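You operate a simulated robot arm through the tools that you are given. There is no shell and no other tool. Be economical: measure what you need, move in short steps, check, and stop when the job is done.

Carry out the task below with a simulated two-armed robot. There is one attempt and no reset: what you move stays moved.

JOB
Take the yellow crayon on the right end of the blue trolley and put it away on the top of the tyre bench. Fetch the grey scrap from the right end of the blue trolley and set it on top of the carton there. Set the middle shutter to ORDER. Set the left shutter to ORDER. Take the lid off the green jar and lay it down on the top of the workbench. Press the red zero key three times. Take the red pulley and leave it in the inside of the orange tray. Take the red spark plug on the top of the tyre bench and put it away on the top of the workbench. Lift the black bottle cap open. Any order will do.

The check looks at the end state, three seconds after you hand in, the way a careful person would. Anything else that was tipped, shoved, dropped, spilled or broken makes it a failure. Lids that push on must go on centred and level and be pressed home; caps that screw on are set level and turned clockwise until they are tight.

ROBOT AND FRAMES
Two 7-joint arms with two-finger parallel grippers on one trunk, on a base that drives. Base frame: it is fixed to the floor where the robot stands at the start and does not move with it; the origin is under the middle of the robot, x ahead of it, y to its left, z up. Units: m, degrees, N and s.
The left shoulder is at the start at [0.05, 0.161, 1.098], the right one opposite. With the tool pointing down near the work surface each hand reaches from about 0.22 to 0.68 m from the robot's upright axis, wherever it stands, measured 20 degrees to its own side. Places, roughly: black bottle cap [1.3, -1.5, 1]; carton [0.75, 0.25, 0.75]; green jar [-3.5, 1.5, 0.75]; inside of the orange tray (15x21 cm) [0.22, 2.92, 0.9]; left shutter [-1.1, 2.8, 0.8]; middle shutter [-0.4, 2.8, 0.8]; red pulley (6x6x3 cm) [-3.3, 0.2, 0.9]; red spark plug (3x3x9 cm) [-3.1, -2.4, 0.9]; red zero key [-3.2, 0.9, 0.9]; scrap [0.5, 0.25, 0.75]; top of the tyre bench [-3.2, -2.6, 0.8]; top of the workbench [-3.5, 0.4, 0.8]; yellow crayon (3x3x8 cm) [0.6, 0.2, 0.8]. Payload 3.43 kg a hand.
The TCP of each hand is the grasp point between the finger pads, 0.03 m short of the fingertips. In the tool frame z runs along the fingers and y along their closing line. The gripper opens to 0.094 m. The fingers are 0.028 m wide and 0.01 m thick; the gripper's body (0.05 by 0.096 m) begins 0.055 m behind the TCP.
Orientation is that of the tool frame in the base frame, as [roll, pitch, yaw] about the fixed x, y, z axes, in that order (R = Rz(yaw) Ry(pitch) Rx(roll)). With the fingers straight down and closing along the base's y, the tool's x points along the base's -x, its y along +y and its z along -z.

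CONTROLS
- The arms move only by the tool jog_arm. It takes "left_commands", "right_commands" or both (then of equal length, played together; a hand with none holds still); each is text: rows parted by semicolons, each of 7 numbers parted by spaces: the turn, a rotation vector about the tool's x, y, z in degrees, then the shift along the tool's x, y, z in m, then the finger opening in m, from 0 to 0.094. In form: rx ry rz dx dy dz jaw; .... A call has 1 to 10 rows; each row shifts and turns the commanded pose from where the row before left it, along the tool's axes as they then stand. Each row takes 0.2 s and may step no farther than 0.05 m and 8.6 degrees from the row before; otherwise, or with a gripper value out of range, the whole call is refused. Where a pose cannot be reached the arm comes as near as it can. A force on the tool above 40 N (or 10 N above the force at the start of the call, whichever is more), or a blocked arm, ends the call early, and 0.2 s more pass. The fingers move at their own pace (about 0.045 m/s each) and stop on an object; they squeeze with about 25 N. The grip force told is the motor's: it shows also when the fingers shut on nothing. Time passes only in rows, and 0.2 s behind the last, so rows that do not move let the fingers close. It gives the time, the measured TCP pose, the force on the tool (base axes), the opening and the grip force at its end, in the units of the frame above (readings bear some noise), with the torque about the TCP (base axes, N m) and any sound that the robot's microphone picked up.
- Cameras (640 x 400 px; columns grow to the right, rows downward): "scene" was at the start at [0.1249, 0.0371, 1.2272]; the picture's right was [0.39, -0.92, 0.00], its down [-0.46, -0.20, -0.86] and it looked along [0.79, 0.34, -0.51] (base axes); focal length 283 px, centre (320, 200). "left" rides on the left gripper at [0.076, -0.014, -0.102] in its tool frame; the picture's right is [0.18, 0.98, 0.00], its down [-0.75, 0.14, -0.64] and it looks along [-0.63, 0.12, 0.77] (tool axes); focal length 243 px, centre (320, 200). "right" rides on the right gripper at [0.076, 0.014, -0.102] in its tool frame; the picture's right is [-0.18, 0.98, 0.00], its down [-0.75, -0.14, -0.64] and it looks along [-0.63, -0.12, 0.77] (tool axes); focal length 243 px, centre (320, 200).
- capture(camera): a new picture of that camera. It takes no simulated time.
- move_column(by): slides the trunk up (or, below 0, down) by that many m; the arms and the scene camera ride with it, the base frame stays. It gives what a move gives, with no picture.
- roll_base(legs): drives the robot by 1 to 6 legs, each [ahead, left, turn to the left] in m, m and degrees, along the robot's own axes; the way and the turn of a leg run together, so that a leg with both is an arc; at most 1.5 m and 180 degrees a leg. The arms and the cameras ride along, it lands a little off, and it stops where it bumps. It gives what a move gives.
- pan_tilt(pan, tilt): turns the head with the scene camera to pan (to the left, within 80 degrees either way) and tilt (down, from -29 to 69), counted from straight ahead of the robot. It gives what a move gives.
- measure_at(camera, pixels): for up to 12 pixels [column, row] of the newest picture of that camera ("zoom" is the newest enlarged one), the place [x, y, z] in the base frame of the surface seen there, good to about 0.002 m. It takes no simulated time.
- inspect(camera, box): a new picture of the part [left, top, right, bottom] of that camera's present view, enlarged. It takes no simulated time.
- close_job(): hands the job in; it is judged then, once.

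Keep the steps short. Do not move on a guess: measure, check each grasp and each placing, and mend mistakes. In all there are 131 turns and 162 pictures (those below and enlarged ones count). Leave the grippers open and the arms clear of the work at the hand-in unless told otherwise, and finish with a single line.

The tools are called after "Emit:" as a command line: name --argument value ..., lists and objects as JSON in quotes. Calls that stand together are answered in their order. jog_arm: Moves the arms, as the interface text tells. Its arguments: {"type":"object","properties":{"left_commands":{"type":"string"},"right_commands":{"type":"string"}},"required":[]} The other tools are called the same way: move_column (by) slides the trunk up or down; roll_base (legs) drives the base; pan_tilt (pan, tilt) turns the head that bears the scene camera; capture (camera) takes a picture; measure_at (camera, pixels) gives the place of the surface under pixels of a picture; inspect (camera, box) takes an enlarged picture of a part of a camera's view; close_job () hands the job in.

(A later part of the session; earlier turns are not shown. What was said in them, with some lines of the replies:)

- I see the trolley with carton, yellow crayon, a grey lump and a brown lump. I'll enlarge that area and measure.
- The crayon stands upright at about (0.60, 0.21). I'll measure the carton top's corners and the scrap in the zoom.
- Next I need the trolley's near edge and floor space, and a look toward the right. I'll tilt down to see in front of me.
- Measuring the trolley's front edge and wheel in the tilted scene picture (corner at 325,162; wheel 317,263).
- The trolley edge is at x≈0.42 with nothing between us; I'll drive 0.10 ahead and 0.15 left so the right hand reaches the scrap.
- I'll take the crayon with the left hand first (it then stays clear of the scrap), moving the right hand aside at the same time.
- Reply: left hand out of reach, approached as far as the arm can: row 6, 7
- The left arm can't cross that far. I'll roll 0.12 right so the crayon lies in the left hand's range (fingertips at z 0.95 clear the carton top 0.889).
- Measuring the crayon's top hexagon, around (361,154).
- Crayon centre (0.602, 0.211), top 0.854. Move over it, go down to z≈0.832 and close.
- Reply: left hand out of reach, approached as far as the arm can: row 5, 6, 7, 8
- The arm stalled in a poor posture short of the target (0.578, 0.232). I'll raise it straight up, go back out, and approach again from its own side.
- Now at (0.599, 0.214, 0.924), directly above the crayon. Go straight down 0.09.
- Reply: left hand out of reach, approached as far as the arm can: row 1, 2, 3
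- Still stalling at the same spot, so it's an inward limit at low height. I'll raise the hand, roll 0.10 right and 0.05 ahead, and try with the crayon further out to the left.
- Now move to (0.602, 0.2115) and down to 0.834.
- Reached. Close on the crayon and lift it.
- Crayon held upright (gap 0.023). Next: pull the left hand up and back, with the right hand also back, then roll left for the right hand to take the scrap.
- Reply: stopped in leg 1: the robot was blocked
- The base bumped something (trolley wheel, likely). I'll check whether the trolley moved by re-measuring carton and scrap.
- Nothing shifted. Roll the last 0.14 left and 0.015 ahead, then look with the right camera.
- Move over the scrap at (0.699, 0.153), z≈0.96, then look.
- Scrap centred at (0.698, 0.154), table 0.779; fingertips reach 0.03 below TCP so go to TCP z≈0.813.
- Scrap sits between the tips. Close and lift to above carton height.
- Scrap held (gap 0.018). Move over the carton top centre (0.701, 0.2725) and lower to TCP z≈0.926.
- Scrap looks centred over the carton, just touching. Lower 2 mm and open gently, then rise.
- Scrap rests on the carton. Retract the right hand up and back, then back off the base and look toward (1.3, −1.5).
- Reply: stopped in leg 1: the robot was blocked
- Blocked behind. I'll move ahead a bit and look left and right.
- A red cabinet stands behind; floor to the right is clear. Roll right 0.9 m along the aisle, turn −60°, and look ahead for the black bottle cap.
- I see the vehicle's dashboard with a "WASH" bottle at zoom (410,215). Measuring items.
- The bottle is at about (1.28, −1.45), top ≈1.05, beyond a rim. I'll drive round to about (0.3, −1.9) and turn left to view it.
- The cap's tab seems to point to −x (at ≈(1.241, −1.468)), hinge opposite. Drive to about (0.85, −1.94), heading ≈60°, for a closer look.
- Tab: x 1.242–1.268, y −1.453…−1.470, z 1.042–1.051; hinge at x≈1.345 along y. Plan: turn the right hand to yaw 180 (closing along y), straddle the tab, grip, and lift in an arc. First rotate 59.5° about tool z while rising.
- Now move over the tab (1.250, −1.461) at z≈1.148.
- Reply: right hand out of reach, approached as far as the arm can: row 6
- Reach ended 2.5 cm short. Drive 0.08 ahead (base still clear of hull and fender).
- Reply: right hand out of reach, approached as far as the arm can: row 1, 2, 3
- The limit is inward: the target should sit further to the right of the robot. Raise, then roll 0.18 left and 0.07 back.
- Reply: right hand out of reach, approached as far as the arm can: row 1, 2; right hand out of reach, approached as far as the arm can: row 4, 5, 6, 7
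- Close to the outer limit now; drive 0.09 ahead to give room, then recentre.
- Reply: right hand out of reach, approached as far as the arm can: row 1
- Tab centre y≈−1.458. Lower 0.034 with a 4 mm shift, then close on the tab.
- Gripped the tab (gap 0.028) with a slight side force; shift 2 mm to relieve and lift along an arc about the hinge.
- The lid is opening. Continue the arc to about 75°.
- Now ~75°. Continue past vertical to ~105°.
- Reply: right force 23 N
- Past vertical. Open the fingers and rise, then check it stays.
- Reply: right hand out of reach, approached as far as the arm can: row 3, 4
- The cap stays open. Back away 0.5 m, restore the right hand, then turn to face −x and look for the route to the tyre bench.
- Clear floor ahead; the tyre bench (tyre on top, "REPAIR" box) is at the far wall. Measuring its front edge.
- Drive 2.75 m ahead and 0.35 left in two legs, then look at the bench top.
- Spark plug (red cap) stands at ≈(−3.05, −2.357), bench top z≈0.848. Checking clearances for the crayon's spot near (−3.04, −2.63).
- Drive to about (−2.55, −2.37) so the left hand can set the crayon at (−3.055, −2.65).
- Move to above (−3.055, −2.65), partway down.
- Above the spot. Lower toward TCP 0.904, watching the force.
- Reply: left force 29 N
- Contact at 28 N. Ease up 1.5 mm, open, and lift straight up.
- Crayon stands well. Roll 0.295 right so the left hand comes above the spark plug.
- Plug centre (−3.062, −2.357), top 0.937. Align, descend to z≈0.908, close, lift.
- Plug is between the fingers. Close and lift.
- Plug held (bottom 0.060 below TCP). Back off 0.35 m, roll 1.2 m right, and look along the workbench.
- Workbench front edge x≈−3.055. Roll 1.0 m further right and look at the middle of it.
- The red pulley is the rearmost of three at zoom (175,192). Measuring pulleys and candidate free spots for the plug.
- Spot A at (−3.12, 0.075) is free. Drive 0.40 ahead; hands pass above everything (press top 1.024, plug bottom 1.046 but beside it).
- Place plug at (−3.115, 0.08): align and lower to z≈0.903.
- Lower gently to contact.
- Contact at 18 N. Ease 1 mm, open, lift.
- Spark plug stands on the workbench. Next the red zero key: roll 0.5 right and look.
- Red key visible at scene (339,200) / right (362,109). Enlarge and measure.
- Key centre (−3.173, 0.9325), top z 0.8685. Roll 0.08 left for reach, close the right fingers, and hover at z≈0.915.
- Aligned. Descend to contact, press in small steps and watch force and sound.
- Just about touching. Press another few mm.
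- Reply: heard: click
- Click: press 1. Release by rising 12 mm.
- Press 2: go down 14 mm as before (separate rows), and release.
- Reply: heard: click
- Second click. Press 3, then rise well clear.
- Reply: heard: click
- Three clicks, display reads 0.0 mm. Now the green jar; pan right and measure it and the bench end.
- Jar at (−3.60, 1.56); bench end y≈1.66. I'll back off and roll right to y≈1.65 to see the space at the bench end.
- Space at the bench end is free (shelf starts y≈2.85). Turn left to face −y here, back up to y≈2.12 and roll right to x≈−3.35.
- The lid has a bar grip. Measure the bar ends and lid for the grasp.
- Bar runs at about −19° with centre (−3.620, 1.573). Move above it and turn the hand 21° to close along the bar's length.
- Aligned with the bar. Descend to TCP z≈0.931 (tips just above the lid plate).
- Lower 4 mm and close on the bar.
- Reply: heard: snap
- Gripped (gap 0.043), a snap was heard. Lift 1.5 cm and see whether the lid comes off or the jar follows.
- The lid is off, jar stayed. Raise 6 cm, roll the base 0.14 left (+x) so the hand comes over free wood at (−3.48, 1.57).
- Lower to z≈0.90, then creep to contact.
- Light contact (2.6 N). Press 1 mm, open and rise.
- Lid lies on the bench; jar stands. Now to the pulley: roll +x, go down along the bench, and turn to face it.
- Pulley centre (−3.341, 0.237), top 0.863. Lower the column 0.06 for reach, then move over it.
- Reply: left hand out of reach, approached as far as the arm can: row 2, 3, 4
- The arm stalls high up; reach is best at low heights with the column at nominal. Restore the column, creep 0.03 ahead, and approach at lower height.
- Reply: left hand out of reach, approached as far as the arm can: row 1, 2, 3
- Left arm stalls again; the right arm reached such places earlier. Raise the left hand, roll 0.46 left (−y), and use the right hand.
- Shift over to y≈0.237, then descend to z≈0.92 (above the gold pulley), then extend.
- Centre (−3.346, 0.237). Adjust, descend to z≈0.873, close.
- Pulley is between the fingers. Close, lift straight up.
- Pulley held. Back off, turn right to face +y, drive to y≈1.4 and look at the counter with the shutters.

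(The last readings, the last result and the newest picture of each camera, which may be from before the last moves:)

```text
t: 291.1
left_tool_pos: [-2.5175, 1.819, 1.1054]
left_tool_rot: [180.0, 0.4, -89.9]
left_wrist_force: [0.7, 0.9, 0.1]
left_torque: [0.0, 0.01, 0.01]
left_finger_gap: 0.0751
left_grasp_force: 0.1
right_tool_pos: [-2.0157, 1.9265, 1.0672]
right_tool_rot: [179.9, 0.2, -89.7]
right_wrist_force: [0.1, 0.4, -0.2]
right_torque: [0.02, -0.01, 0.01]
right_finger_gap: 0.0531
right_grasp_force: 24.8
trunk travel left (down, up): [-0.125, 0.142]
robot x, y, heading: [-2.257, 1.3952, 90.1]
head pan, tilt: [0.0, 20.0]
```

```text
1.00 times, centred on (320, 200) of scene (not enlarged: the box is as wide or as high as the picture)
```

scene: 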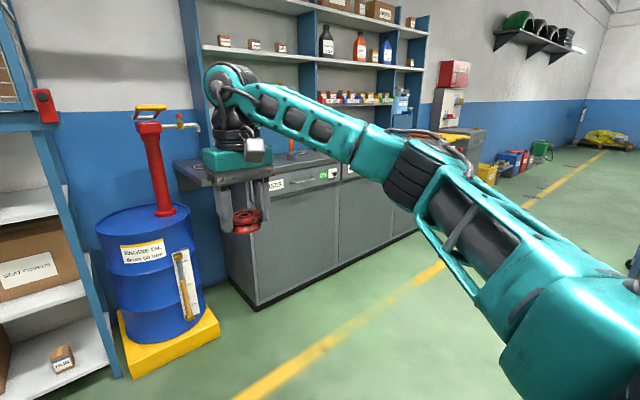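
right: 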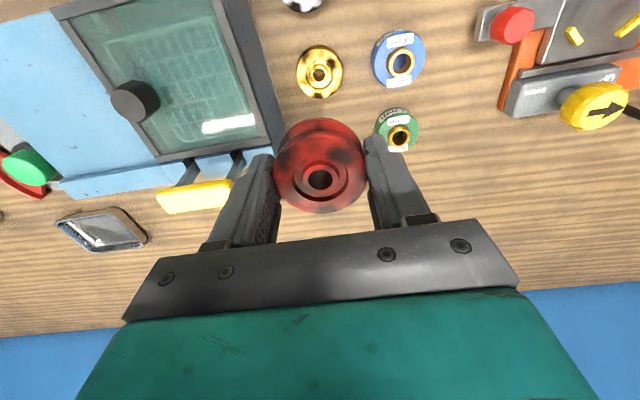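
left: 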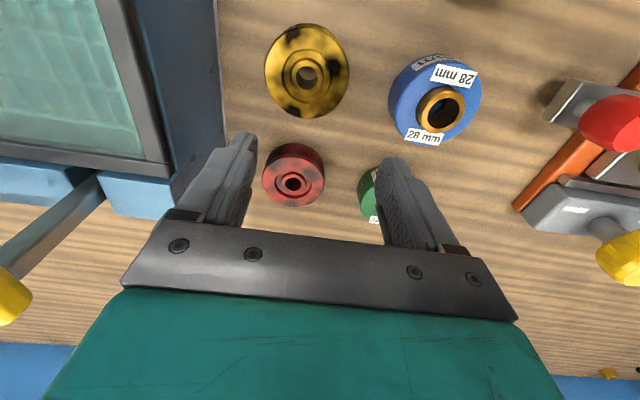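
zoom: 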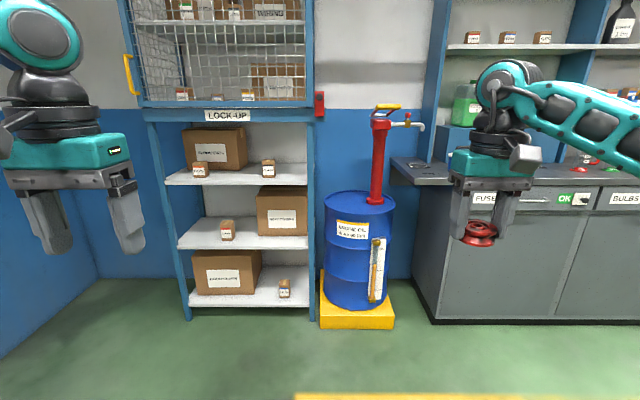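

The cabinet fronts carry label shutters ("FUSES – OK"). Roll 1.4 m right (+x) to face them.

Emit:
roll_base --legs '[[0.2, -1.4, 0]]'

Emit:
pan_tilt --pan 0 --tilt 20

Emit:
capture --camera "scene"

```text
t: 303.6
left_tool_pos: [-1.1149, 2.0313, 1.1042]
left_tool_rot: [-179.9, 0.3, -88.8]
left_wrist_force: [0.4, -0.4, -0.4]
left_torque: [-0.02, 0.01, -0.01]
left_finger_gap: 0.0749
left_grasp_force: 0.1
right_tool_pos: [-0.6167, 2.1483, 1.068]
right_tool_rot: [-180.0, 0.3, -88.7]
right_wrist_force: [-0.5, 0.5, -0.8]
right_torque: [0.01, 0.0, -0.03]
right_finger_gap: 0.0527
right_grasp_force: 25.3
trunk travel left (down, up): [-0.125, 0.142]
robot x, y, heading: [-0.8459, 1.6185, 91.5]
head pan, tilt: [0.0, 20.0]
```

```text
t: 304.2
left_tool_pos: [-1.1149, 2.0303, 1.1038]
left_tool_rot: [180.0, 0.2, -88.9]
left_wrist_force: [0.4, 0.1, -0.4]
left_torque: [-0.01, 0.01, 0.0]
left_finger_gap: 0.0749
left_grasp_force: 0.1
right_tool_pos: [-0.6145, 2.1467, 1.0685]
right_tool_rot: [179.9, 0.2, -88.6]
right_wrist_force: [0.5, -0.5, 0.4]
right_torque: [0.0, -0.02, -0.01]
right_finger_gap: 0.0527
right_grasp_force: 25.3
trunk travel left (down, up): [-0.125, 0.142]
robot x, y, heading: [-0.8496, 1.6144, 91.5]
head pan, tilt: [0.0, 20.0]
```

```text
61 pictures are left
```

scene: 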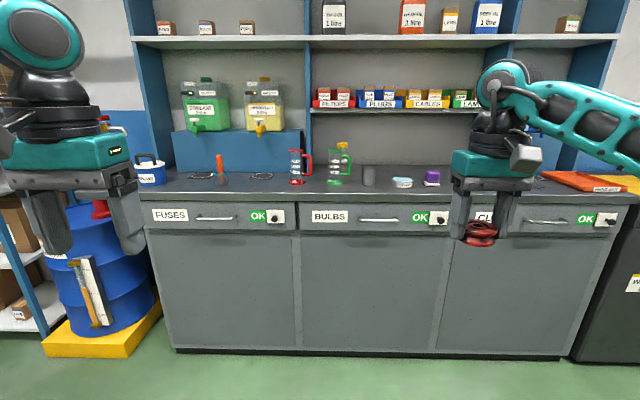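

Emit:
inspect --camera "scene" --box '[200, 190, 320, 250]'

Emit:
measure_at --camera "scene" --pixels '[[275, 216], [438, 218], [258, 216], [420, 217], [580, 188], [240, 200], [570, 182], [600, 190], [540, 205], [290, 216]]'

Emit:
inspect --camera "scene" --box '[390, 160, 640, 250]'

```text
5.33 times, centred on (260, 220) of scene
```

zoom: 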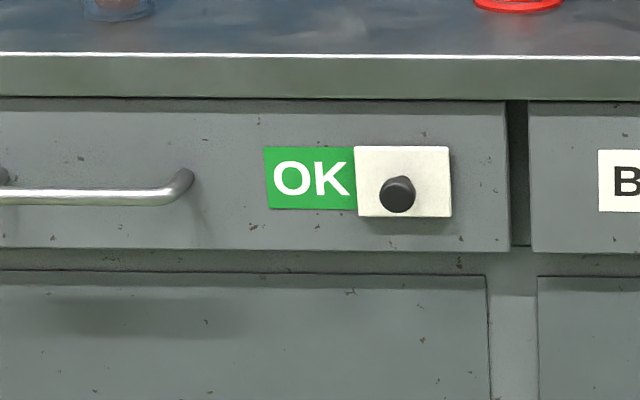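

```text
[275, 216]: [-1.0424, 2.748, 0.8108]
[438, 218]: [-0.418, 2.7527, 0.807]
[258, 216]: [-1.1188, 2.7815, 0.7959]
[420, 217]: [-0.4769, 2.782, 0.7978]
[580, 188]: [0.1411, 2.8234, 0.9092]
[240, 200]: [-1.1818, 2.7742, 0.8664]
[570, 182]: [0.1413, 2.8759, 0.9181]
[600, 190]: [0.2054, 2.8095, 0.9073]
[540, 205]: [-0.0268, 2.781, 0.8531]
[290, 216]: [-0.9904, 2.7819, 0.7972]
```

```text
2.56 times, centred on (515, 205) of scene
```

zoom: 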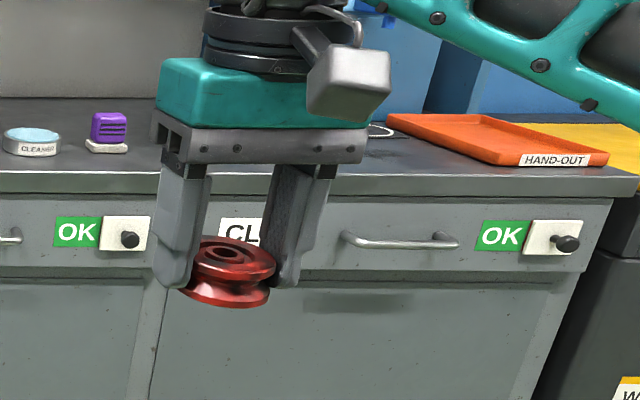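

Each shutter plate must slide left (−x) off ORDER. Knobs: left (−1.04, 2.748, 0.81), middle (−0.415, 2.75, 0.807); counter edge y≈2.774, top 0.866. Retract the right hand a bit, then drive so the left hand reaches the left knob.

Emit:
jog_arm --right_commands "0 0 0 0.04 0 -0.01 0.03;0 0 0 0.04 0 -0.01 0.03;0 0 0 0.04 0 -0.01 0.03;0 0 0 0 0 0 0.03"

Emit:
roll_base --legs '[[0.63, -0.08, -1.5]]'

Emit:
pan_tilt --pan 20 --tilt 35

Emit:
capture --camera "scene"

```text
t: 305.2
left_tool_pos: [-1.1143, 2.0307, 1.1042]
left_tool_rot: [-180.0, 0.2, -88.8]
left_wrist_force: [0.9, -0.2, -0.9]
left_torque: [0.04, 0.02, -0.01]
left_finger_gap: 0.075
left_grasp_force: 0.0
right_tool_pos: [-0.6126, 2.0279, 1.0972]
right_tool_rot: [-179.9, 0.1, -88.7]
right_wrist_force: [-0.2, 0.8, -0.6]
right_torque: [-0.02, -0.03, -0.03]
right_finger_gap: 0.0526
right_grasp_force: 24.6
trunk travel left (down, up): [-0.125, 0.142]
robot x, y, heading: [-0.8495, 1.619, 91.1]
head pan, tilt: [0.0, 20.0]
```

```text
t: 308.8
left_tool_pos: [-1.0349, 2.6669, 1.1039]
left_tool_rot: [180.0, 0.1, -89.9]
left_wrist_force: [0.3, 0.3, -0.3]
left_torque: [-0.04, 0.0, 0.01]
left_finger_gap: 0.075
left_grasp_force: 0.0
right_tool_pos: [-0.5345, 2.6546, 1.0976]
right_tool_rot: [179.9, 0.2, -89.8]
right_wrist_force: [0.1, -0.8, -1.7]
right_torque: [0.01, 0.0, 0.01]
right_finger_gap: 0.0527
right_grasp_force: 25.2
trunk travel left (down, up): [-0.125, 0.142]
robot x, y, heading: [-0.7723, 2.2433, 90.2]
head pan, tilt: [0.0, 20.0]
```

```text
t: 309.6
left_tool_pos: [-1.0364, 2.6664, 1.1036]
left_tool_rot: [-180.0, 0.3, -89.9]
left_wrist_force: [0.8, 0.0, -0.4]
left_torque: [-0.01, 0.02, -0.01]
left_finger_gap: 0.0751
left_grasp_force: 0.1
right_tool_pos: [-0.5333, 2.654, 1.0986]
right_tool_rot: [180.0, 0.2, -89.8]
right_wrist_force: [0.9, -0.1, -0.9]
right_torque: [0.0, 0.06, 0.02]
right_finger_gap: 0.0529
right_grasp_force: 24.8
trunk travel left (down, up): [-0.125, 0.142]
robot x, y, heading: [-0.776, 2.243, 90.3]
head pan, tilt: [20.0, 35.0]
```

```text
58 pictures are left
```

scene: 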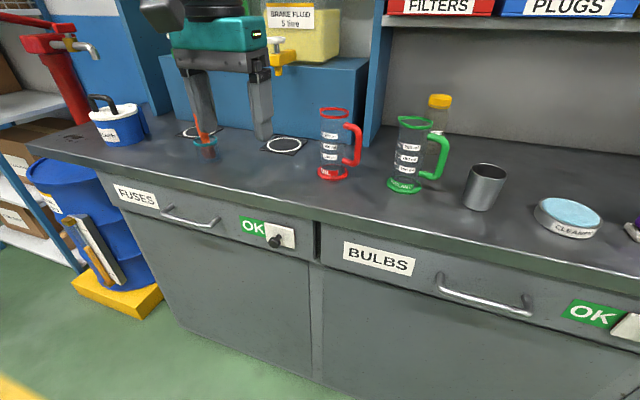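

Emit:
inspect --camera "scene" --box '[210, 190, 330, 270]'

Emit:
measure_at --camera "scene" --pixels '[[275, 242], [271, 240], [279, 243], [268, 229], [290, 243], [250, 228], [280, 205], [250, 200], [275, 236], [275, 247]]'

```text
5.00 times, centred on (270, 230) of scene
```

zoom: 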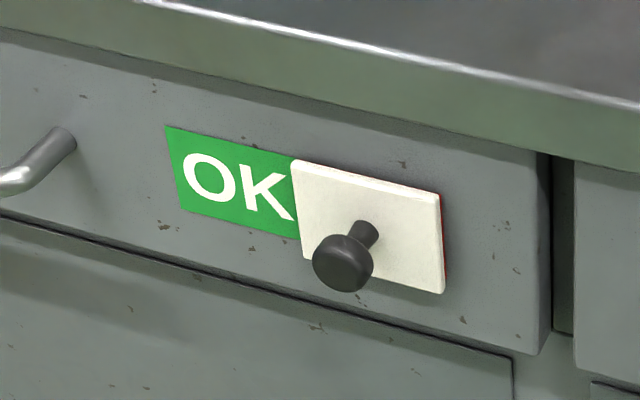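

```text
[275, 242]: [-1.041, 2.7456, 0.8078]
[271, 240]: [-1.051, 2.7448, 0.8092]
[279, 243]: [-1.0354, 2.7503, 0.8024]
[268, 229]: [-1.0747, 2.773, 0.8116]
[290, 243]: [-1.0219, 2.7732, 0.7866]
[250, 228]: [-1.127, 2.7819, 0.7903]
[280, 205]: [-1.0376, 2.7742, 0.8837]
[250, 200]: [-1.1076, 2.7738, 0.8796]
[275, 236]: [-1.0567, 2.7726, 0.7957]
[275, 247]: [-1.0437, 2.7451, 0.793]
```

Knob head centre ≈(−1.043, 2.75, 0.802). I'll lower the left hand in front of the counter (y≈2.685), fingers open 0.06, then move in to straddle the knob.

Emit:
jog_arm --left_commands "0 0 0 -0.02 0.0066 0.02 0.06;0 0 0 0 0 0.045 0.06;0 0 0 0 0 0.045 0.06;0 0 0 0 0 0.045 0.06;0 0 0 0 0 0.045 0.06;0 0 0 0 0 0.045 0.06;0 0 0 0 0 0.043 0.06;0 0 0 0 0 0 0.06"

Emit:
inspect --camera "scene" --box '[190, 130, 350, 270]'

Emit:
capture --camera "left"

```text
t: 311.4
left_tool_pos: [-1.0392, 2.6875, 0.8146]
left_tool_rot: [-179.9, 0.4, -89.9]
left_wrist_force: [0.1, -0.4, -0.1]
left_torque: [-0.01, -0.03, -0.01]
left_finger_gap: 0.0598
left_grasp_force: 0.0
right_tool_pos: [-0.534, 2.654, 1.0981]
right_tool_rot: [180.0, 0.1, -89.8]
right_wrist_force: [-0.1, -0.7, -0.6]
right_torque: [0.02, -0.02, 0.01]
right_finger_gap: 0.0528
right_grasp_force: 24.8
trunk travel left (down, up): [-0.125, 0.142]
robot x, y, heading: [-0.7767, 2.2435, 90.3]
head pan, tilt: [20.0, 35.0]
```

```text
2.86 times, centred on (270, 200) of scene
```

zoom: 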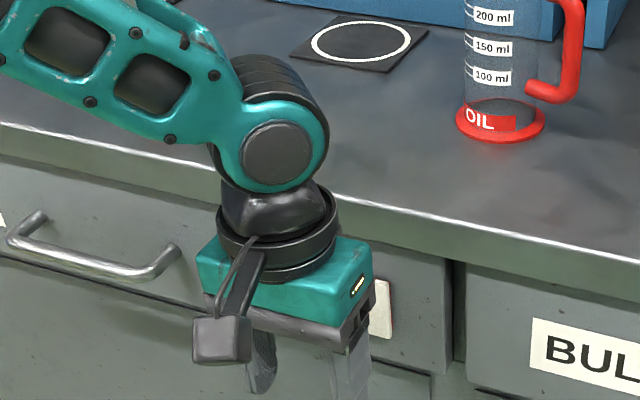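

```text
55 pictures are left
```

left: 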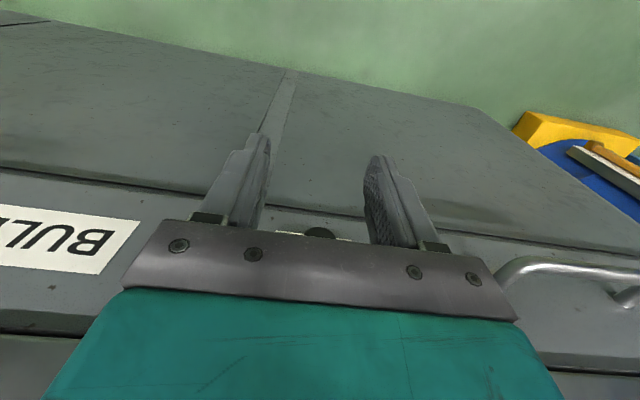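

The knob is visible between the fingers at (318,232). Move in +y slowly, watching forces.

Emit:
jog_arm --left_commands "0 0 0 -0.015 0.003 0 0.06;0 0 0 -0.015 0 0 0.06;0 0 0 -0.012 0 0 0.06;0 0 0 -0.01 0 0 0.06;0 0 0 0 0 0 0.06"

Emit:
capture --camera "left"

Emit:
inspect --camera "scene" --box '[190, 130, 350, 270]'

```text
t: 312.4
left_tool_pos: [-1.0438, 2.7243, 0.8148]
left_tool_rot: [-180.0, -0.9, -90.0]
left_wrist_force: [-1.8, -22.2, 9.1]
left_torque: [2.35, -0.42, -0.18]
left_finger_gap: 0.0603
left_grasp_force: 0.1
right_tool_pos: [-0.5337, 2.6518, 1.099]
right_tool_rot: [179.9, 0.3, -89.6]
right_wrist_force: [-0.4, -0.5, -0.7]
right_torque: [0.0, 0.05, 0.03]
right_finger_gap: 0.0523
right_grasp_force: 24.9
trunk travel left (down, up): [-0.125, 0.142]
robot x, y, heading: [-0.7789, 2.2445, 90.3]
head pan, tilt: [20.0, 35.0]
stopped in row 4 (left hand): the force on the tool passed its limit at 49 N (the readings are from after the stop); the commanded pose is now the measured one
```

```text
54 pictures are left
```

left: 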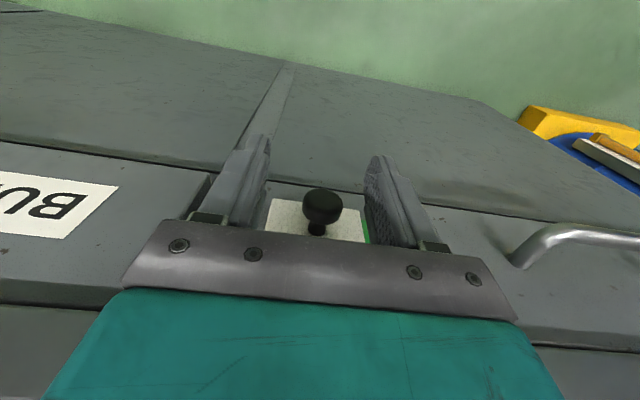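

```text
2.86 times, centred on (270, 200) of scene
```

zoom: 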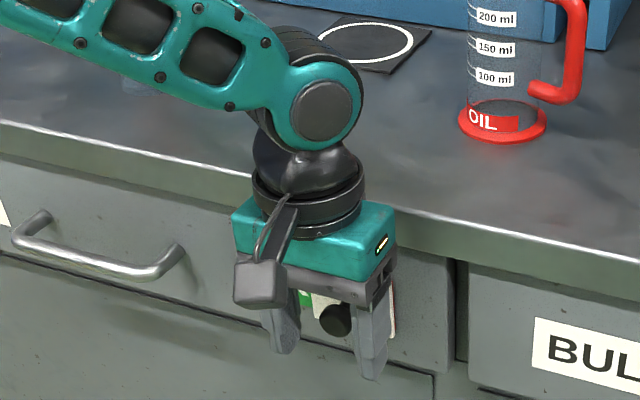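

The wrist touches the counter edge. Back off and tilt the tool 40° so the fingertips lead under the edge.

Emit:
jog_arm --left_commands "0 0 0 0.03 0 0 0.06;0 0 0 0.02 0 0 0.06;0 -8 0 0 0 0 0.06;0 -8 0 0 0 0 0.06;0 -8 0 0 0 0 0.06;0 -8 0 0 0 0 0.06;0 -8 0 0 0 0 0.06;0 0 0 0 0 0 0.06"

Emit:
capture --camera "left"

```text
t: 314.2
left_tool_pos: [-1.044, 2.6779, 0.8141]
left_tool_rot: [-179.9, 39.2, -89.9]
left_wrist_force: [0.0, -0.2, -0.7]
left_torque: [0.03, 0.0, -0.02]
left_finger_gap: 0.0601
left_grasp_force: 0.1
right_tool_pos: [-0.5343, 2.6537, 1.0986]
right_tool_rot: [-179.9, 0.3, -89.7]
right_wrist_force: [0.4, 0.0, -0.5]
right_torque: [-0.02, 0.0, -0.04]
right_finger_gap: 0.0527
right_grasp_force: 24.4
trunk travel left (down, up): [-0.125, 0.142]
robot x, y, heading: [-0.7758, 2.2426, 90.3]
head pan, tilt: [20.0, 35.0]
```

```text
52 pictures are left
```

left: 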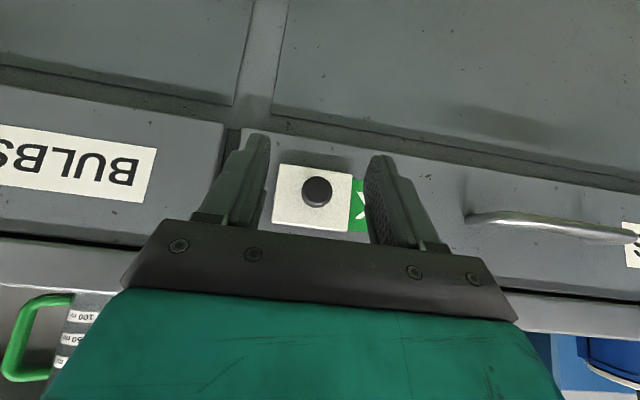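

Move along +y toward the knob in steps.

Emit:
jog_arm --left_commands "0 0 0 -0.0118 0 0.0096 0.06;0 0 0 -0.0118 0 0.0096 0.06;0 0 0 -0.0118 0 0.0096 0.06;0 0 0 -0.0105 0 0.0086 0.06;0 0 0 0 0 0 0.06"

Emit:
capture --camera "left"

Emit:
inspect --camera "scene" --box '[190, 150, 350, 270]'

```text
t: 315.4
left_tool_pos: [-1.0437, 2.7385, 0.8132]
left_tool_rot: [179.9, 39.3, -90.0]
left_wrist_force: [-0.7, 0.7, -0.4]
left_torque: [0.03, -0.04, 0.0]
left_finger_gap: 0.06
left_grasp_force: 0.0
right_tool_pos: [-0.5337, 2.6546, 1.0977]
right_tool_rot: [-179.9, 0.2, -89.7]
right_wrist_force: [-0.5, -0.9, -0.9]
right_torque: [-0.01, 0.0, 0.01]
right_finger_gap: 0.0525
right_grasp_force: 24.9
trunk travel left (down, up): [-0.125, 0.142]
robot x, y, heading: [-0.7729, 2.2394, 90.0]
head pan, tilt: [20.0, 35.0]
```

```text
51 pictures are left
```

left: 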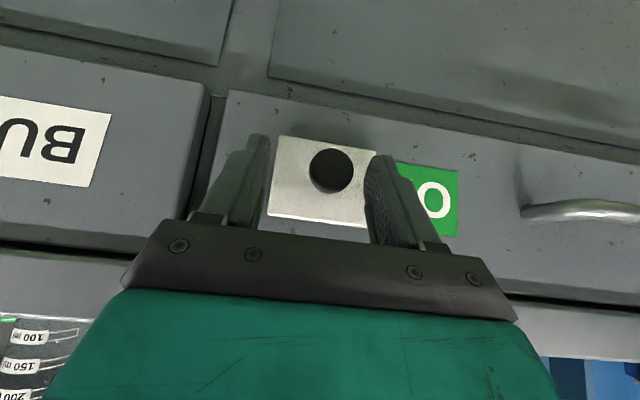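

```text
3.33 times, centred on (270, 210) of scene
```

zoom: 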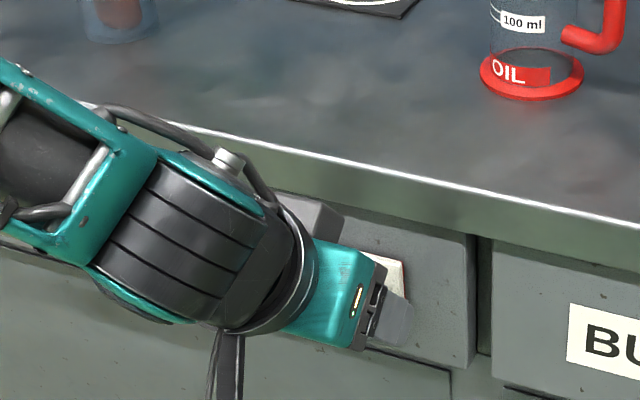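

Emit:
measure_at --camera "left" --pixels '[[331, 170], [312, 170], [350, 170], [331, 150], [331, 190], [262, 150], [380, 165], [290, 205]]'

```text
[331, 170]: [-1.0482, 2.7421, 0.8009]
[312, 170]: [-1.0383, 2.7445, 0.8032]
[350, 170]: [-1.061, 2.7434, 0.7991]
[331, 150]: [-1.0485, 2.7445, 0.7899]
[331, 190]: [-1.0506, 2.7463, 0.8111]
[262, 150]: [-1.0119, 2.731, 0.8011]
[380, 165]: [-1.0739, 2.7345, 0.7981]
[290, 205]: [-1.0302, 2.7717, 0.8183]
```

Knob centre (−1.0495, y front 2.742, z 0.801), on the pads' axis. Shift 5 mm and close.

Emit:
jog_arm --left_commands "0 0 0 0 0.0055 0 0.06;0 0 0 0 0 0 0.03;0 0 0 0 0 0 0.01;0 0 0 0 0 0 0.01;0 0 0 0 0 0 0.01"

Emit:
capture --camera "left"

```text
t: 316.6
left_tool_pos: [-1.0491, 2.7365, 0.8144]
left_tool_rot: [179.9, 39.3, -90.0]
left_wrist_force: [-3.8, -0.1, 1.1]
left_torque: [0.04, 0.08, 0.06]
left_finger_gap: 0.0246
left_grasp_force: 44.9
right_tool_pos: [-0.5351, 2.6527, 1.0991]
right_tool_rot: [180.0, 0.2, -89.7]
right_wrist_force: [0.0, -0.1, -0.5]
right_torque: [0.0, 0.0, 0.02]
right_finger_gap: 0.0526
right_grasp_force: 24.6
trunk travel left (down, up): [-0.125, 0.142]
robot x, y, heading: [-0.7717, 2.2445, 89.9]
head pan, tilt: [20.0, 35.0]
```

```text
49 pictures are left
```

left: 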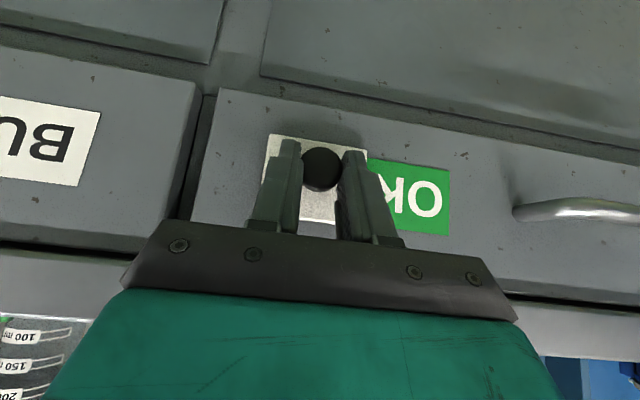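

Knob gripped. Slide −x (tool +y) 6 cm.

Emit:
jog_arm --left_commands "0 0 0 0 0.012 0 0.01;0 0 0 0 0.012 0 0.01;0 0 0 0 0.012 0 0.01;0 0 0 0 0.012 0 0.01;0 0 0 0 0.012 0 0.01;0 0 0 0 0 0 0.01"

Emit:
capture --camera "left"

```text
t: 318.0
left_tool_pos: [-1.1119, 2.7359, 0.8128]
left_tool_rot: [179.9, 39.2, -90.0]
left_wrist_force: [1.3, -1.0, 0.2]
left_torque: [-0.18, -0.03, -0.03]
left_finger_gap: 0.0248
left_grasp_force: 44.8
right_tool_pos: [-0.5353, 2.6546, 1.0981]
right_tool_rot: [-180.0, 0.2, -89.6]
right_wrist_force: [0.2, 0.2, -0.4]
right_torque: [0.04, 0.02, -0.02]
right_finger_gap: 0.0526
right_grasp_force: 25.2
trunk travel left (down, up): [-0.125, 0.142]
robot x, y, heading: [-0.7761, 2.2393, 90.0]
head pan, tilt: [20.0, 35.0]
```

```text
48 pictures are left
```

left: 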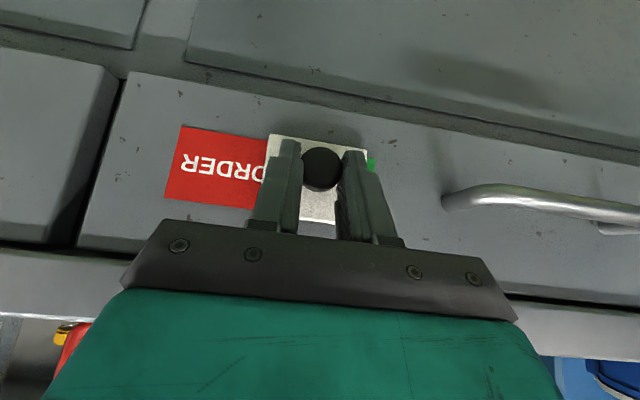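

ORDER is appearing with a sliver of OK left. Slide further until the stop.

Emit:
jog_arm --left_commands "0 0 0 0 0.005 0 0.01;0 0 0 0 0.004 0 0.01;0 0 0 0 0.004 0 0.01;0 0 0 0 0 0 0.01"

Emit:
capture --camera "left"

```text
t: 319.0
left_tool_pos: [-1.1194, 2.7368, 0.8128]
left_tool_rot: [-179.8, 39.1, -90.2]
left_wrist_force: [10.5, -0.3, -6.6]
left_torque: [0.2, -0.14, -0.2]
left_finger_gap: 0.0249
left_grasp_force: 44.8
right_tool_pos: [-0.5336, 2.6542, 1.097]
right_tool_rot: [179.8, 0.1, -89.7]
right_wrist_force: [-0.6, -0.7, -0.9]
right_torque: [0.01, -0.02, 0.0]
right_finger_gap: 0.0524
right_grasp_force: 25.6
trunk travel left (down, up): [-0.125, 0.142]
robot x, y, heading: [-0.7755, 2.2428, 90.3]
head pan, tilt: [20.0, 35.0]
```

```text
47 pictures are left
```

left: 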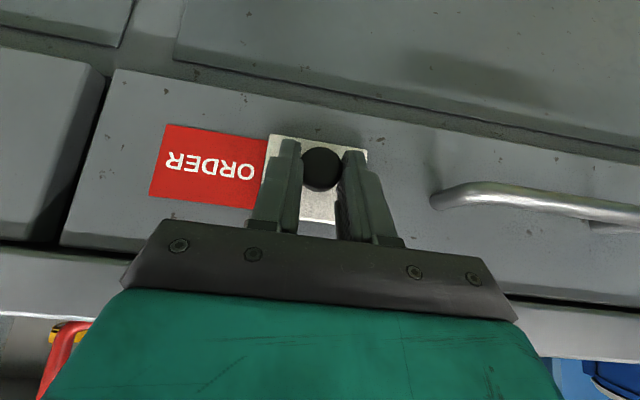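

ORDER is fully visible, stop reached. Release, back away, and roll 0.63 m right for the middle shutter.

Emit:
jog_arm --left_commands "0 0 0 0 0 0 0.03;0 0 0 0 0 0 0.06;0 0 0 0 0 0 0.06;0 0 0 0.015 0 -0.012 0.06;0 0 0 0.02 0 -0.016 0.06;0 0 0 0.02 0 -0.016 0.06;0 0 0 0 0 0 0.06"

Emit:
roll_base --legs '[[-0.02, -0.63, 0]]'

Emit:
capture --camera "scene"

Emit:
capture --camera "left"

```text
t: 320.6
left_tool_pos: [-1.1241, 2.6676, 0.8149]
left_tool_rot: [179.8, 39.1, -90.0]
left_wrist_force: [0.8, 0.2, -0.2]
left_torque: [-0.02, -0.03, 0.04]
left_finger_gap: 0.0599
left_grasp_force: 0.0
right_tool_pos: [-0.5344, 2.6545, 1.0972]
right_tool_rot: [180.0, 0.3, -89.7]
right_wrist_force: [0.7, -1.0, -0.6]
right_torque: [0.02, 0.0, 0.0]
right_finger_gap: 0.0527
right_grasp_force: 24.8
trunk travel left (down, up): [-0.125, 0.142]
robot x, y, heading: [-0.7732, 2.2433, 90.2]
head pan, tilt: [20.0, 35.0]
```

```text
t: 326.6
left_tool_pos: [-0.488, 2.6517, 0.8153]
left_tool_rot: [180.0, 39.2, -89.8]
left_wrist_force: [0.4, 0.8, 0.4]
left_torque: [0.0, 0.01, 0.0]
left_finger_gap: 0.0602
left_grasp_force: 0.2
right_tool_pos: [0.1014, 2.6384, 1.098]
right_tool_rot: [179.9, 0.3, -89.4]
right_wrist_force: [0.0, 0.1, -0.4]
right_torque: [0.05, -0.01, -0.02]
right_finger_gap: 0.0526
right_grasp_force: 25.3
trunk travel left (down, up): [-0.125, 0.142]
robot x, y, heading: [-0.1359, 2.23, 90.2]
head pan, tilt: [20.0, 35.0]
```

```text
46 pictures are left
```

scene: 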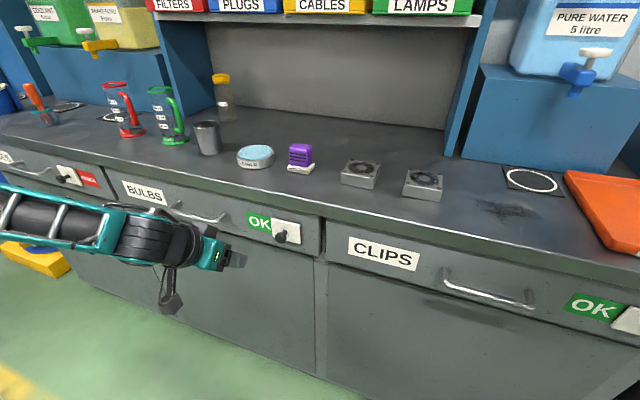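

```text
45 pictures are left
```

left: 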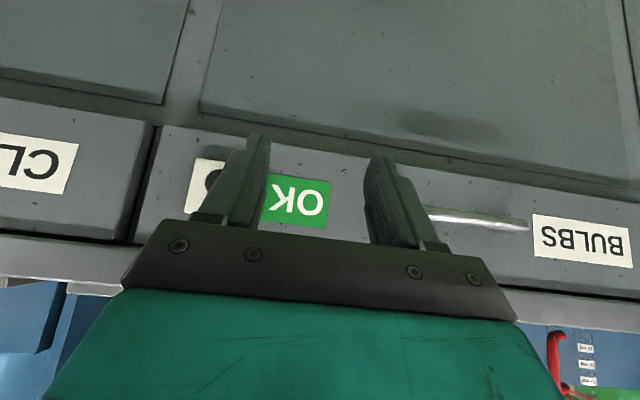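

Left shutter now reads ORDER. Measure the middle knob at scene (281,237).

Emit:
measure_at --camera "scene" --pixels '[[281, 237], [277, 236], [285, 239], [281, 232], [281, 242], [295, 240], [262, 222], [272, 218]]'

```text
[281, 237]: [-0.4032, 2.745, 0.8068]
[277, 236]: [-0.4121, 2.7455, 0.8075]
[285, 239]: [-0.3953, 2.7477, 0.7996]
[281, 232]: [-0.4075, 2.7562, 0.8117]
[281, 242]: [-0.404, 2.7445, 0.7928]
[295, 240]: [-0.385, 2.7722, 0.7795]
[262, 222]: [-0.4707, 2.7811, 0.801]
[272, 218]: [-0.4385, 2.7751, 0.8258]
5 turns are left
```

Turns are short, so I'll combine steps: grip and slide the middle knob, retract the left hand, drive to the tray, and picture/measure it.

Emit:
measure_at --camera "scene" --pixels '[[590, 75], [600, 130], [570, 178], [590, 215], [610, 245], [620, 200], [635, 220], [630, 190], [530, 180], [632, 170]]'

Emit:
jog_arm --left_commands "0 0 0 0 -0.04 0 0.06;0 0 0 0 -0.04 0 0.06;0 0 0 -0.0133 0 0.0108 0.06;0 0 0 -0.0133 0 0.0108 0.06;0 0 0 -0.0133 0 0.0108 0.06;0 0 0 -0.0133 0 0.0108 0.06;0 0 0 -0.0128 0 0.0107 0.06;0 0 0 0 0 0 0.06"

Emit:
jog_arm --left_commands "0 0 0 0 0 0 0.01;0 0 0 0 0 0 0.01;0 0 0 0 0 0 0.01;0 0 0 0 0.012 0 0.01;0 0 0 0 0.012 0 0.01;0 0 0 0 0.012 0 0.01;0 0 0 0 0.012 0 0.01;0 0 0 0 0.012 0 0.01;0 0 0 0 0.011 0 0.01;0 0 0 0 0 0 0.01"

Emit:
jog_arm --left_commands "0 0 0 0 0.003 0 0.01;0 0 0 0 0 0 0.01"

Emit:
capture --camera "left"

Emit:
jog_arm --left_commands "0 0 0 0 0 0 0.03;0 0 0 0 0 0 0.06;0 0 0 0 0 0 0.06;0 0 0 0.031 0 -0.0253 0.06;0 0 0 0.031 0 -0.0253 0.06;0 0 0 0.031 0 -0.0253 0.06;0 0 0 0.031 0 -0.0253 0.06;0 0 0 0 0 0 0.06"

Emit:
jog_arm --left_commands "0 0 0 -0.0284 0 -0.0349 0.06;0 0 0 -0.0284 0 -0.0349 0.06;0 0 0 -0.0284 0 -0.0349 0.06;0 0 0 -0.0284 0 -0.0349 0.06;0 0 0 -0.0284 0 -0.0349 0.06;0 0 0 -0.0284 0 -0.0349 0.06;0 0 0 0 0 0 0.06"

Emit:
inspect --camera "scene" --box '[180, 160, 380, 280]'

Emit:
roll_base --legs '[[0.12, -0.1, 0]]'

Emit:
pan_tilt --pan -30 --tilt 40

Emit:
capture --camera "scene"

Emit:
capture --camera "right"

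Emit:
measure_at --camera "scene" --pixels '[[320, 160], [290, 160], [350, 160], [260, 160], [380, 160], [320, 130], [320, 190], [320, 220], [280, 190], [360, 190], [290, 130], [240, 170]]'

Emit:
measure_at --camera "right" --pixels '[[320, 60], [320, 100], [320, 20], [250, 60], [390, 60], [200, 100], [440, 100], [260, 20], [380, 20], [290, 120], [350, 120], [160, 60]]'

```text
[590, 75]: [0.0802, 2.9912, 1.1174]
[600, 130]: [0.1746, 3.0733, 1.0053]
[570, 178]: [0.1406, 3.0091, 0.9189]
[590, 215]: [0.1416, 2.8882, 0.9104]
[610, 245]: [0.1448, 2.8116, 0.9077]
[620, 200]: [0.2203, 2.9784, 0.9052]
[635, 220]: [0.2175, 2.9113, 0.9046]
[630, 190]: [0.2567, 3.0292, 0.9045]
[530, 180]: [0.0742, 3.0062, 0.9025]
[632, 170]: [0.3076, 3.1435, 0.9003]
```

```text
t: 328.4
left_tool_pos: [-0.4082, 2.7362, 0.8152]
left_tool_rot: [-179.9, 39.2, -89.8]
left_wrist_force: [-0.5, 0.1, -1.3]
left_torque: [0.03, -0.03, 0.01]
left_finger_gap: 0.0601
left_grasp_force: 0.0
right_tool_pos: [0.1001, 2.6391, 1.0974]
right_tool_rot: [-180.0, 0.3, -89.6]
right_wrist_force: [-0.2, 0.7, -1.2]
right_torque: [0.01, -0.02, 0.02]
right_finger_gap: 0.0526
right_grasp_force: 24.4
trunk travel left (down, up): [-0.125, 0.142]
robot x, y, heading: [-0.1386, 2.2275, 90.3]
head pan, tilt: [20.0, 35.0]
```

```text
t: 330.6
left_tool_pos: [-0.4794, 2.7369, 0.8148]
left_tool_rot: [180.0, 39.2, -89.8]
left_wrist_force: [0.9, -0.8, -1.4]
left_torque: [-0.25, -0.02, -0.02]
left_finger_gap: 0.025
left_grasp_force: 45.6
right_tool_pos: [0.1007, 2.6402, 1.0979]
right_tool_rot: [-180.0, 0.1, -89.5]
right_wrist_force: [-0.1, -0.4, -0.3]
right_torque: [0.0, 0.04, 0.01]
right_finger_gap: 0.0524
right_grasp_force: 24.4
trunk travel left (down, up): [-0.125, 0.142]
robot x, y, heading: [-0.1373, 2.2277, 90.7]
head pan, tilt: [20.0, 35.0]
```

```text
t: 331.2
left_tool_pos: [-0.4813, 2.7373, 0.8161]
left_tool_rot: [-180.0, 39.0, -89.9]
left_wrist_force: [7.7, 0.0, -3.5]
left_torque: [-0.04, -0.18, -0.2]
left_finger_gap: 0.0246
left_grasp_force: 44.3
right_tool_pos: [0.1015, 2.64, 1.0985]
right_tool_rot: [179.9, 0.2, -89.6]
right_wrist_force: [0.1, -0.1, -0.9]
right_torque: [0.03, -0.03, -0.03]
right_finger_gap: 0.0527
right_grasp_force: 24.9
trunk travel left (down, up): [-0.125, 0.142]
robot x, y, heading: [-0.1373, 2.2293, 90.3]
head pan, tilt: [20.0, 35.0]
```

```text
44 pictures are left
```

left: 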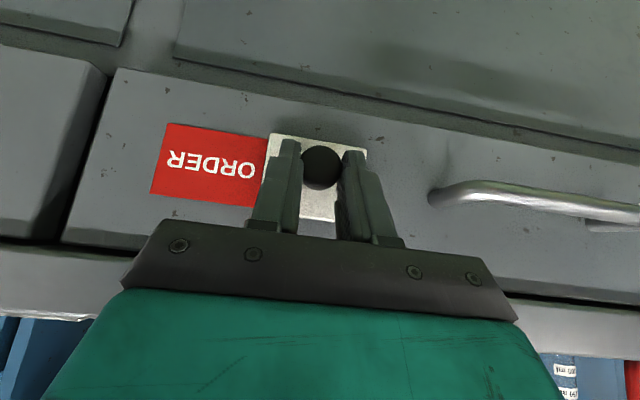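

```text
t: 333.0
left_tool_pos: [-0.4781, 2.5766, 0.8171]
left_tool_rot: [180.0, 39.2, -90.0]
left_wrist_force: [0.8, 0.5, -0.1]
left_torque: [-0.03, 0.01, 0.0]
left_finger_gap: 0.0601
left_grasp_force: 0.1
right_tool_pos: [0.0991, 2.6395, 1.0974]
right_tool_rot: [-180.0, 0.2, -89.5]
right_wrist_force: [1.0, 0.3, -0.8]
right_torque: [-0.01, 0.0, -0.02]
right_finger_gap: 0.0524
right_grasp_force: 24.5
trunk travel left (down, up): [-0.125, 0.142]
robot x, y, heading: [-0.1364, 2.2271, 90.4]
head pan, tilt: [20.0, 35.0]
```

```text
t: 334.6
left_tool_pos: [-0.4887, 2.5845, 1.083]
left_tool_rot: [-180.0, 39.1, -89.8]
left_wrist_force: [-0.2, -0.6, 0.5]
left_torque: [-0.01, -0.01, -0.01]
left_finger_gap: 0.06
left_grasp_force: 0.0
left hand out of reach, approached as far as the arm can: row 2, 3
right_tool_pos: [0.1004, 2.6388, 1.0972]
right_tool_rot: [180.0, 0.2, -89.5]
right_wrist_force: [-0.6, -0.4, -1.1]
right_torque: [-0.01, -0.02, -0.01]
right_finger_gap: 0.0524
right_grasp_force: 24.9
trunk travel left (down, up): [-0.125, 0.142]
robot x, y, heading: [-0.1388, 2.2304, 90.5]
head pan, tilt: [20.0, 35.0]
```

```text
3.20 times, centred on (280, 220) of scene
```

zoom: 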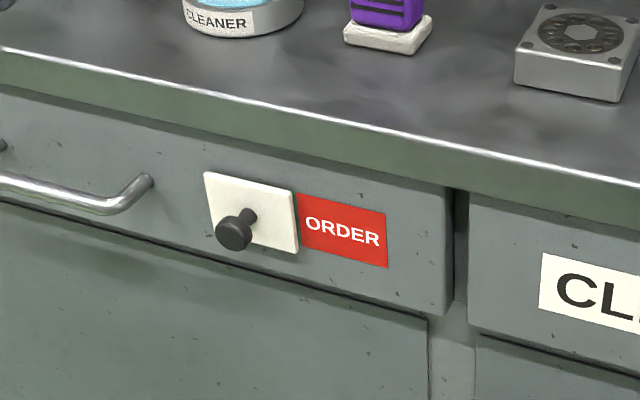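

```text
t: 336.1
left_tool_pos: [-0.3905, 2.7062, 1.0819]
left_tool_rot: [179.9, 39.2, -89.9]
left_wrist_force: [-0.4, 0.5, -0.2]
left_torque: [0.0, 0.03, -0.01]
left_finger_gap: 0.0602
left_grasp_force: 0.0
right_tool_pos: [0.1979, 2.7602, 1.097]
right_tool_rot: [179.9, 0.3, -89.5]
right_wrist_force: [0.4, -0.1, -0.9]
right_torque: [-0.02, 0.0, 0.0]
right_finger_gap: 0.0522
right_grasp_force: 25.0
trunk travel left (down, up): [-0.125, 0.142]
robot x, y, heading: [-0.0435, 2.3507, 90.3]
head pan, tilt: [20.0, 35.0]
```

```text
t: 337.3
left_tool_pos: [-0.3911, 2.707, 1.0822]
left_tool_rot: [-180.0, 39.3, -89.7]
left_wrist_force: [0.0, -0.1, -0.6]
left_torque: [0.04, 0.02, -0.01]
left_finger_gap: 0.0602
left_grasp_force: 0.1
right_tool_pos: [0.1975, 2.7599, 1.098]
right_tool_rot: [179.9, 0.3, -89.5]
right_wrist_force: [-0.8, 0.0, 0.1]
right_torque: [0.0, 0.02, -0.01]
right_finger_gap: 0.0523
right_grasp_force: 25.3
trunk travel left (down, up): [-0.125, 0.142]
robot x, y, heading: [-0.047, 2.3504, 90.6]
head pan, tilt: [-30.0, 40.0]
```

```text
42 pictures are left
```

scene: 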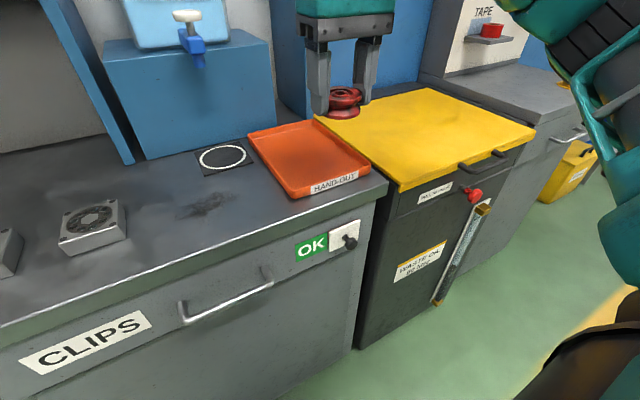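

```text
41 pictures are left
```

right: 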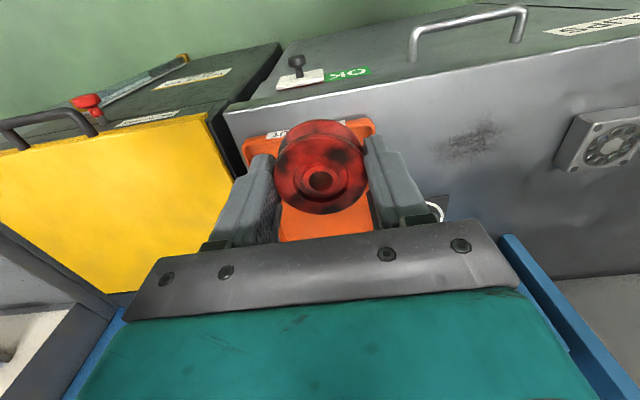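

```text
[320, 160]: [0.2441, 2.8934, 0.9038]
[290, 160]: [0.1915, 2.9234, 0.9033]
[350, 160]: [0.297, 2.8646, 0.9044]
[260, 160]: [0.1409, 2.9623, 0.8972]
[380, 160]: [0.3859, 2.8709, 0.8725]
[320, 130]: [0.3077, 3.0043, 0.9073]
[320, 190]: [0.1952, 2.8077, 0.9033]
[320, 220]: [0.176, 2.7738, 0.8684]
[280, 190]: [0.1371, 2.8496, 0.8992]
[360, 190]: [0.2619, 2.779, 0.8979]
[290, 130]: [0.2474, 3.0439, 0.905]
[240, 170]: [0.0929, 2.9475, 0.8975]
```

```text
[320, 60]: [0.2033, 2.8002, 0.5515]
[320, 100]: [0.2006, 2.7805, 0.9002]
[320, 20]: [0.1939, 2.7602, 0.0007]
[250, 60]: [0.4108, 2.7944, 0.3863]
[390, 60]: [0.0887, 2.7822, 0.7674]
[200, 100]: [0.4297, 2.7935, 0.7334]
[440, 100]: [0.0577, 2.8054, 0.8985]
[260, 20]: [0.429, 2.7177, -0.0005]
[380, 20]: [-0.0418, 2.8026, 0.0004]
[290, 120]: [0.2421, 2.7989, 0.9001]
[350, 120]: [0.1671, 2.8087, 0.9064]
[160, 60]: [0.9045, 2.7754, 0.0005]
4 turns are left
```

Both shutters read ORDER. Tray floor z≈0.904, centre ≈(0.22, 2.91). Move the pulley over it and lower to just above the floor.

Emit:
jog_arm --right_commands "0 0 0 -0.037 -0.006 0.01 0.03;0 0 0 -0.037 -0.006 0.01 0.03;0 0 0 -0.037 -0.006 0.01 0.03;0 0 0 -0.037 -0.006 0.01 0.03;0 0 0 0 0 0.04 0.03;0 0 0 0 0 0.04 0.03;0 0 0 0 0 0.03 0.03;0 0 0 0 0 0.006 0.03;0 0 0 0 0 0 0.03"

Emit:
inspect --camera "scene" --box '[220, 60, 420, 220]'

Emit:
capture --camera "right"

```text
t: 339.3
left_tool_pos: [-0.3923, 2.7059, 1.082]
left_tool_rot: [179.9, 39.2, -89.8]
left_wrist_force: [-0.9, 0.2, 0.2]
left_torque: [0.0, 0.0, 0.0]
left_finger_gap: 0.0601
left_grasp_force: 0.1
right_tool_pos: [0.221, 2.9094, 0.9434]
right_tool_rot: [-179.9, 0.2, -89.5]
right_wrist_force: [-0.6, 0.1, -0.3]
right_torque: [0.0, -0.04, 0.02]
right_finger_gap: 0.052
right_grasp_force: 25.0
trunk travel left (down, up): [-0.125, 0.142]
robot x, y, heading: [-0.0406, 2.3534, 90.4]
head pan, tilt: [-30.0, 40.0]
```

```text
2.50 times, centred on (320, 140) of scene
```

zoom: 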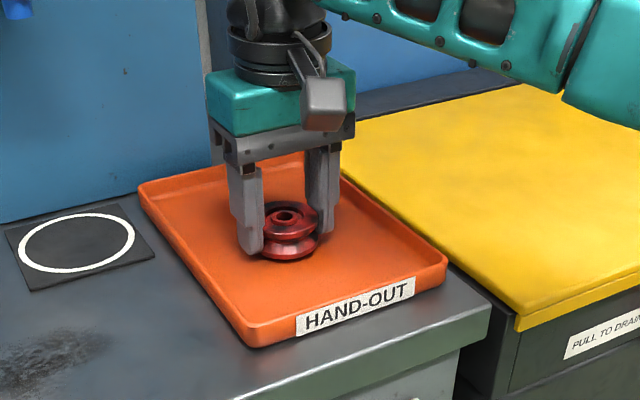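

```text
39 pictures are left
3 turns are left
```

right: 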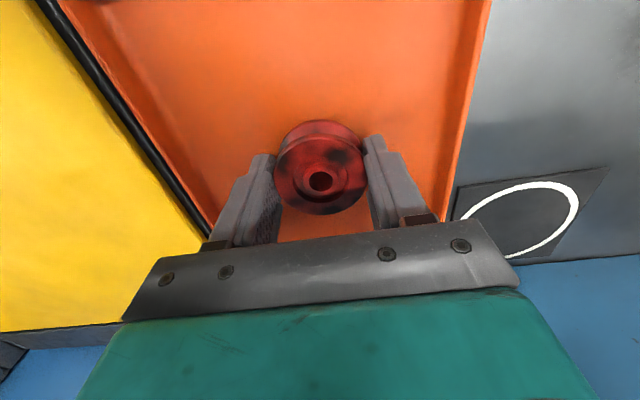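

Pulley is ~5 mm above the tray floor, inside the walls. Lower 4 mm, open, rise, retract, and verify.

Emit:
jog_arm --right_commands "0 0 0 0 0 0.0025 0.03;0 0 0 0 0 0.002 0.03;0 0 0 0 0 0 0.03;0 0 0 0 0 0 0.06;0 0 0 0 0 0 0.072;0 0 0 0 0 0 0.072"

Emit:
jog_arm --right_commands "0 0 0 0 0 -0.03 0.072;0 0 0 0 0 -0.045 0.072;0 0 0 0 0 -0.045 0.072;0 0 0 0 0 -0.04 0.072;0 0 0 0.04 0 0 0.08;0 0 0 0.04 0 0 0.09;0 0 0 0.04 0 0 0.09;0 0 0 0 0 0 0.09"

Emit:
capture --camera "scene"

Emit:
roll_base --legs '[[-0.3, 0, 0]]'

Emit:
inspect --camera "scene" --box '[200, 60, 440, 240]'

```text
t: 340.7
left_tool_pos: [-0.3902, 2.7066, 1.0834]
left_tool_rot: [179.9, 39.2, -89.9]
left_wrist_force: [-0.4, -0.2, -0.3]
left_torque: [0.01, 0.01, 0.01]
left_finger_gap: 0.0599
left_grasp_force: 0.0
right_tool_pos: [0.2208, 2.9091, 0.9387]
right_tool_rot: [-180.0, 0.2, -89.4]
right_wrist_force: [-0.5, 0.0, 0.3]
right_torque: [0.02, 0.02, 0.02]
right_finger_gap: 0.0721
right_grasp_force: 0.0
trunk travel left (down, up): [-0.125, 0.142]
robot x, y, heading: [-0.0398, 2.3487, 90.5]
head pan, tilt: [-30.0, 40.0]
```

```text
t: 342.5
left_tool_pos: [-0.3911, 2.7058, 1.0811]
left_tool_rot: [179.9, 39.3, -89.8]
left_wrist_force: [-0.9, 1.0, 0.4]
left_torque: [0.0, -0.02, 0.03]
left_finger_gap: 0.06
left_grasp_force: 0.1
right_tool_pos: [0.221, 2.7886, 1.0977]
right_tool_rot: [-180.0, 0.1, -89.5]
right_wrist_force: [0.2, 0.7, 0.9]
right_torque: [0.01, 0.02, -0.02]
right_finger_gap: 0.0899
right_grasp_force: 0.1
trunk travel left (down, up): [-0.125, 0.142]
robot x, y, heading: [-0.0406, 2.3521, 90.5]
head pan, tilt: [-30.0, 40.0]
```

```text
38 pictures are left
```

scene: 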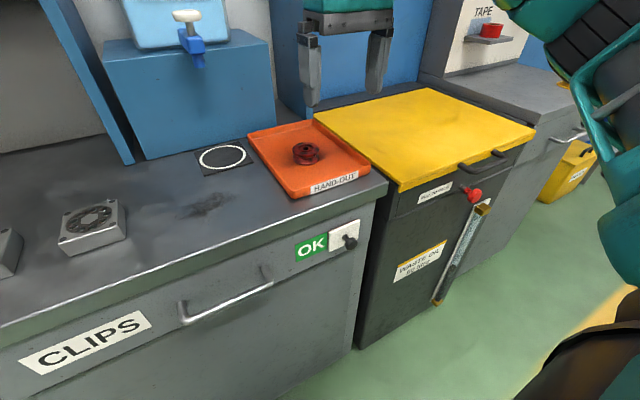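

```text
t: 344.6
left_tool_pos: [-0.3889, 2.4043, 1.0842]
left_tool_rot: [179.9, 39.2, -89.7]
left_wrist_force: [-0.3, -1.1, -0.4]
left_torque: [0.01, 0.0, 0.02]
left_finger_gap: 0.06
left_grasp_force: 0.1
right_tool_pos: [0.2234, 2.4867, 1.0975]
right_tool_rot: [-179.9, 0.1, -89.5]
right_wrist_force: [0.5, 0.3, -0.3]
right_torque: [0.0, -0.02, 0.0]
right_finger_gap: 0.0899
right_grasp_force: 0.1
trunk travel left (down, up): [-0.125, 0.142]
robot x, y, heading: [-0.0428, 2.0465, 90.7]
head pan, tilt: [-30.0, 40.0]
```

```text
2.22 times, centred on (320, 150) of scene
2 turns are left
```

zoom: 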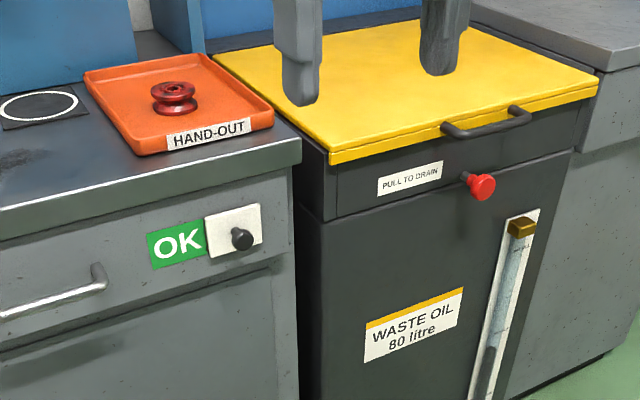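

The pulley rests in the orange tray, the hands are open and clear, and every listed task has been done and checked. Handing in.

Emit:
close_job

```text
The job is handed in.
```

All nine tasks were done and the job is handed in; the grippers are open and the arms are clear of the work.
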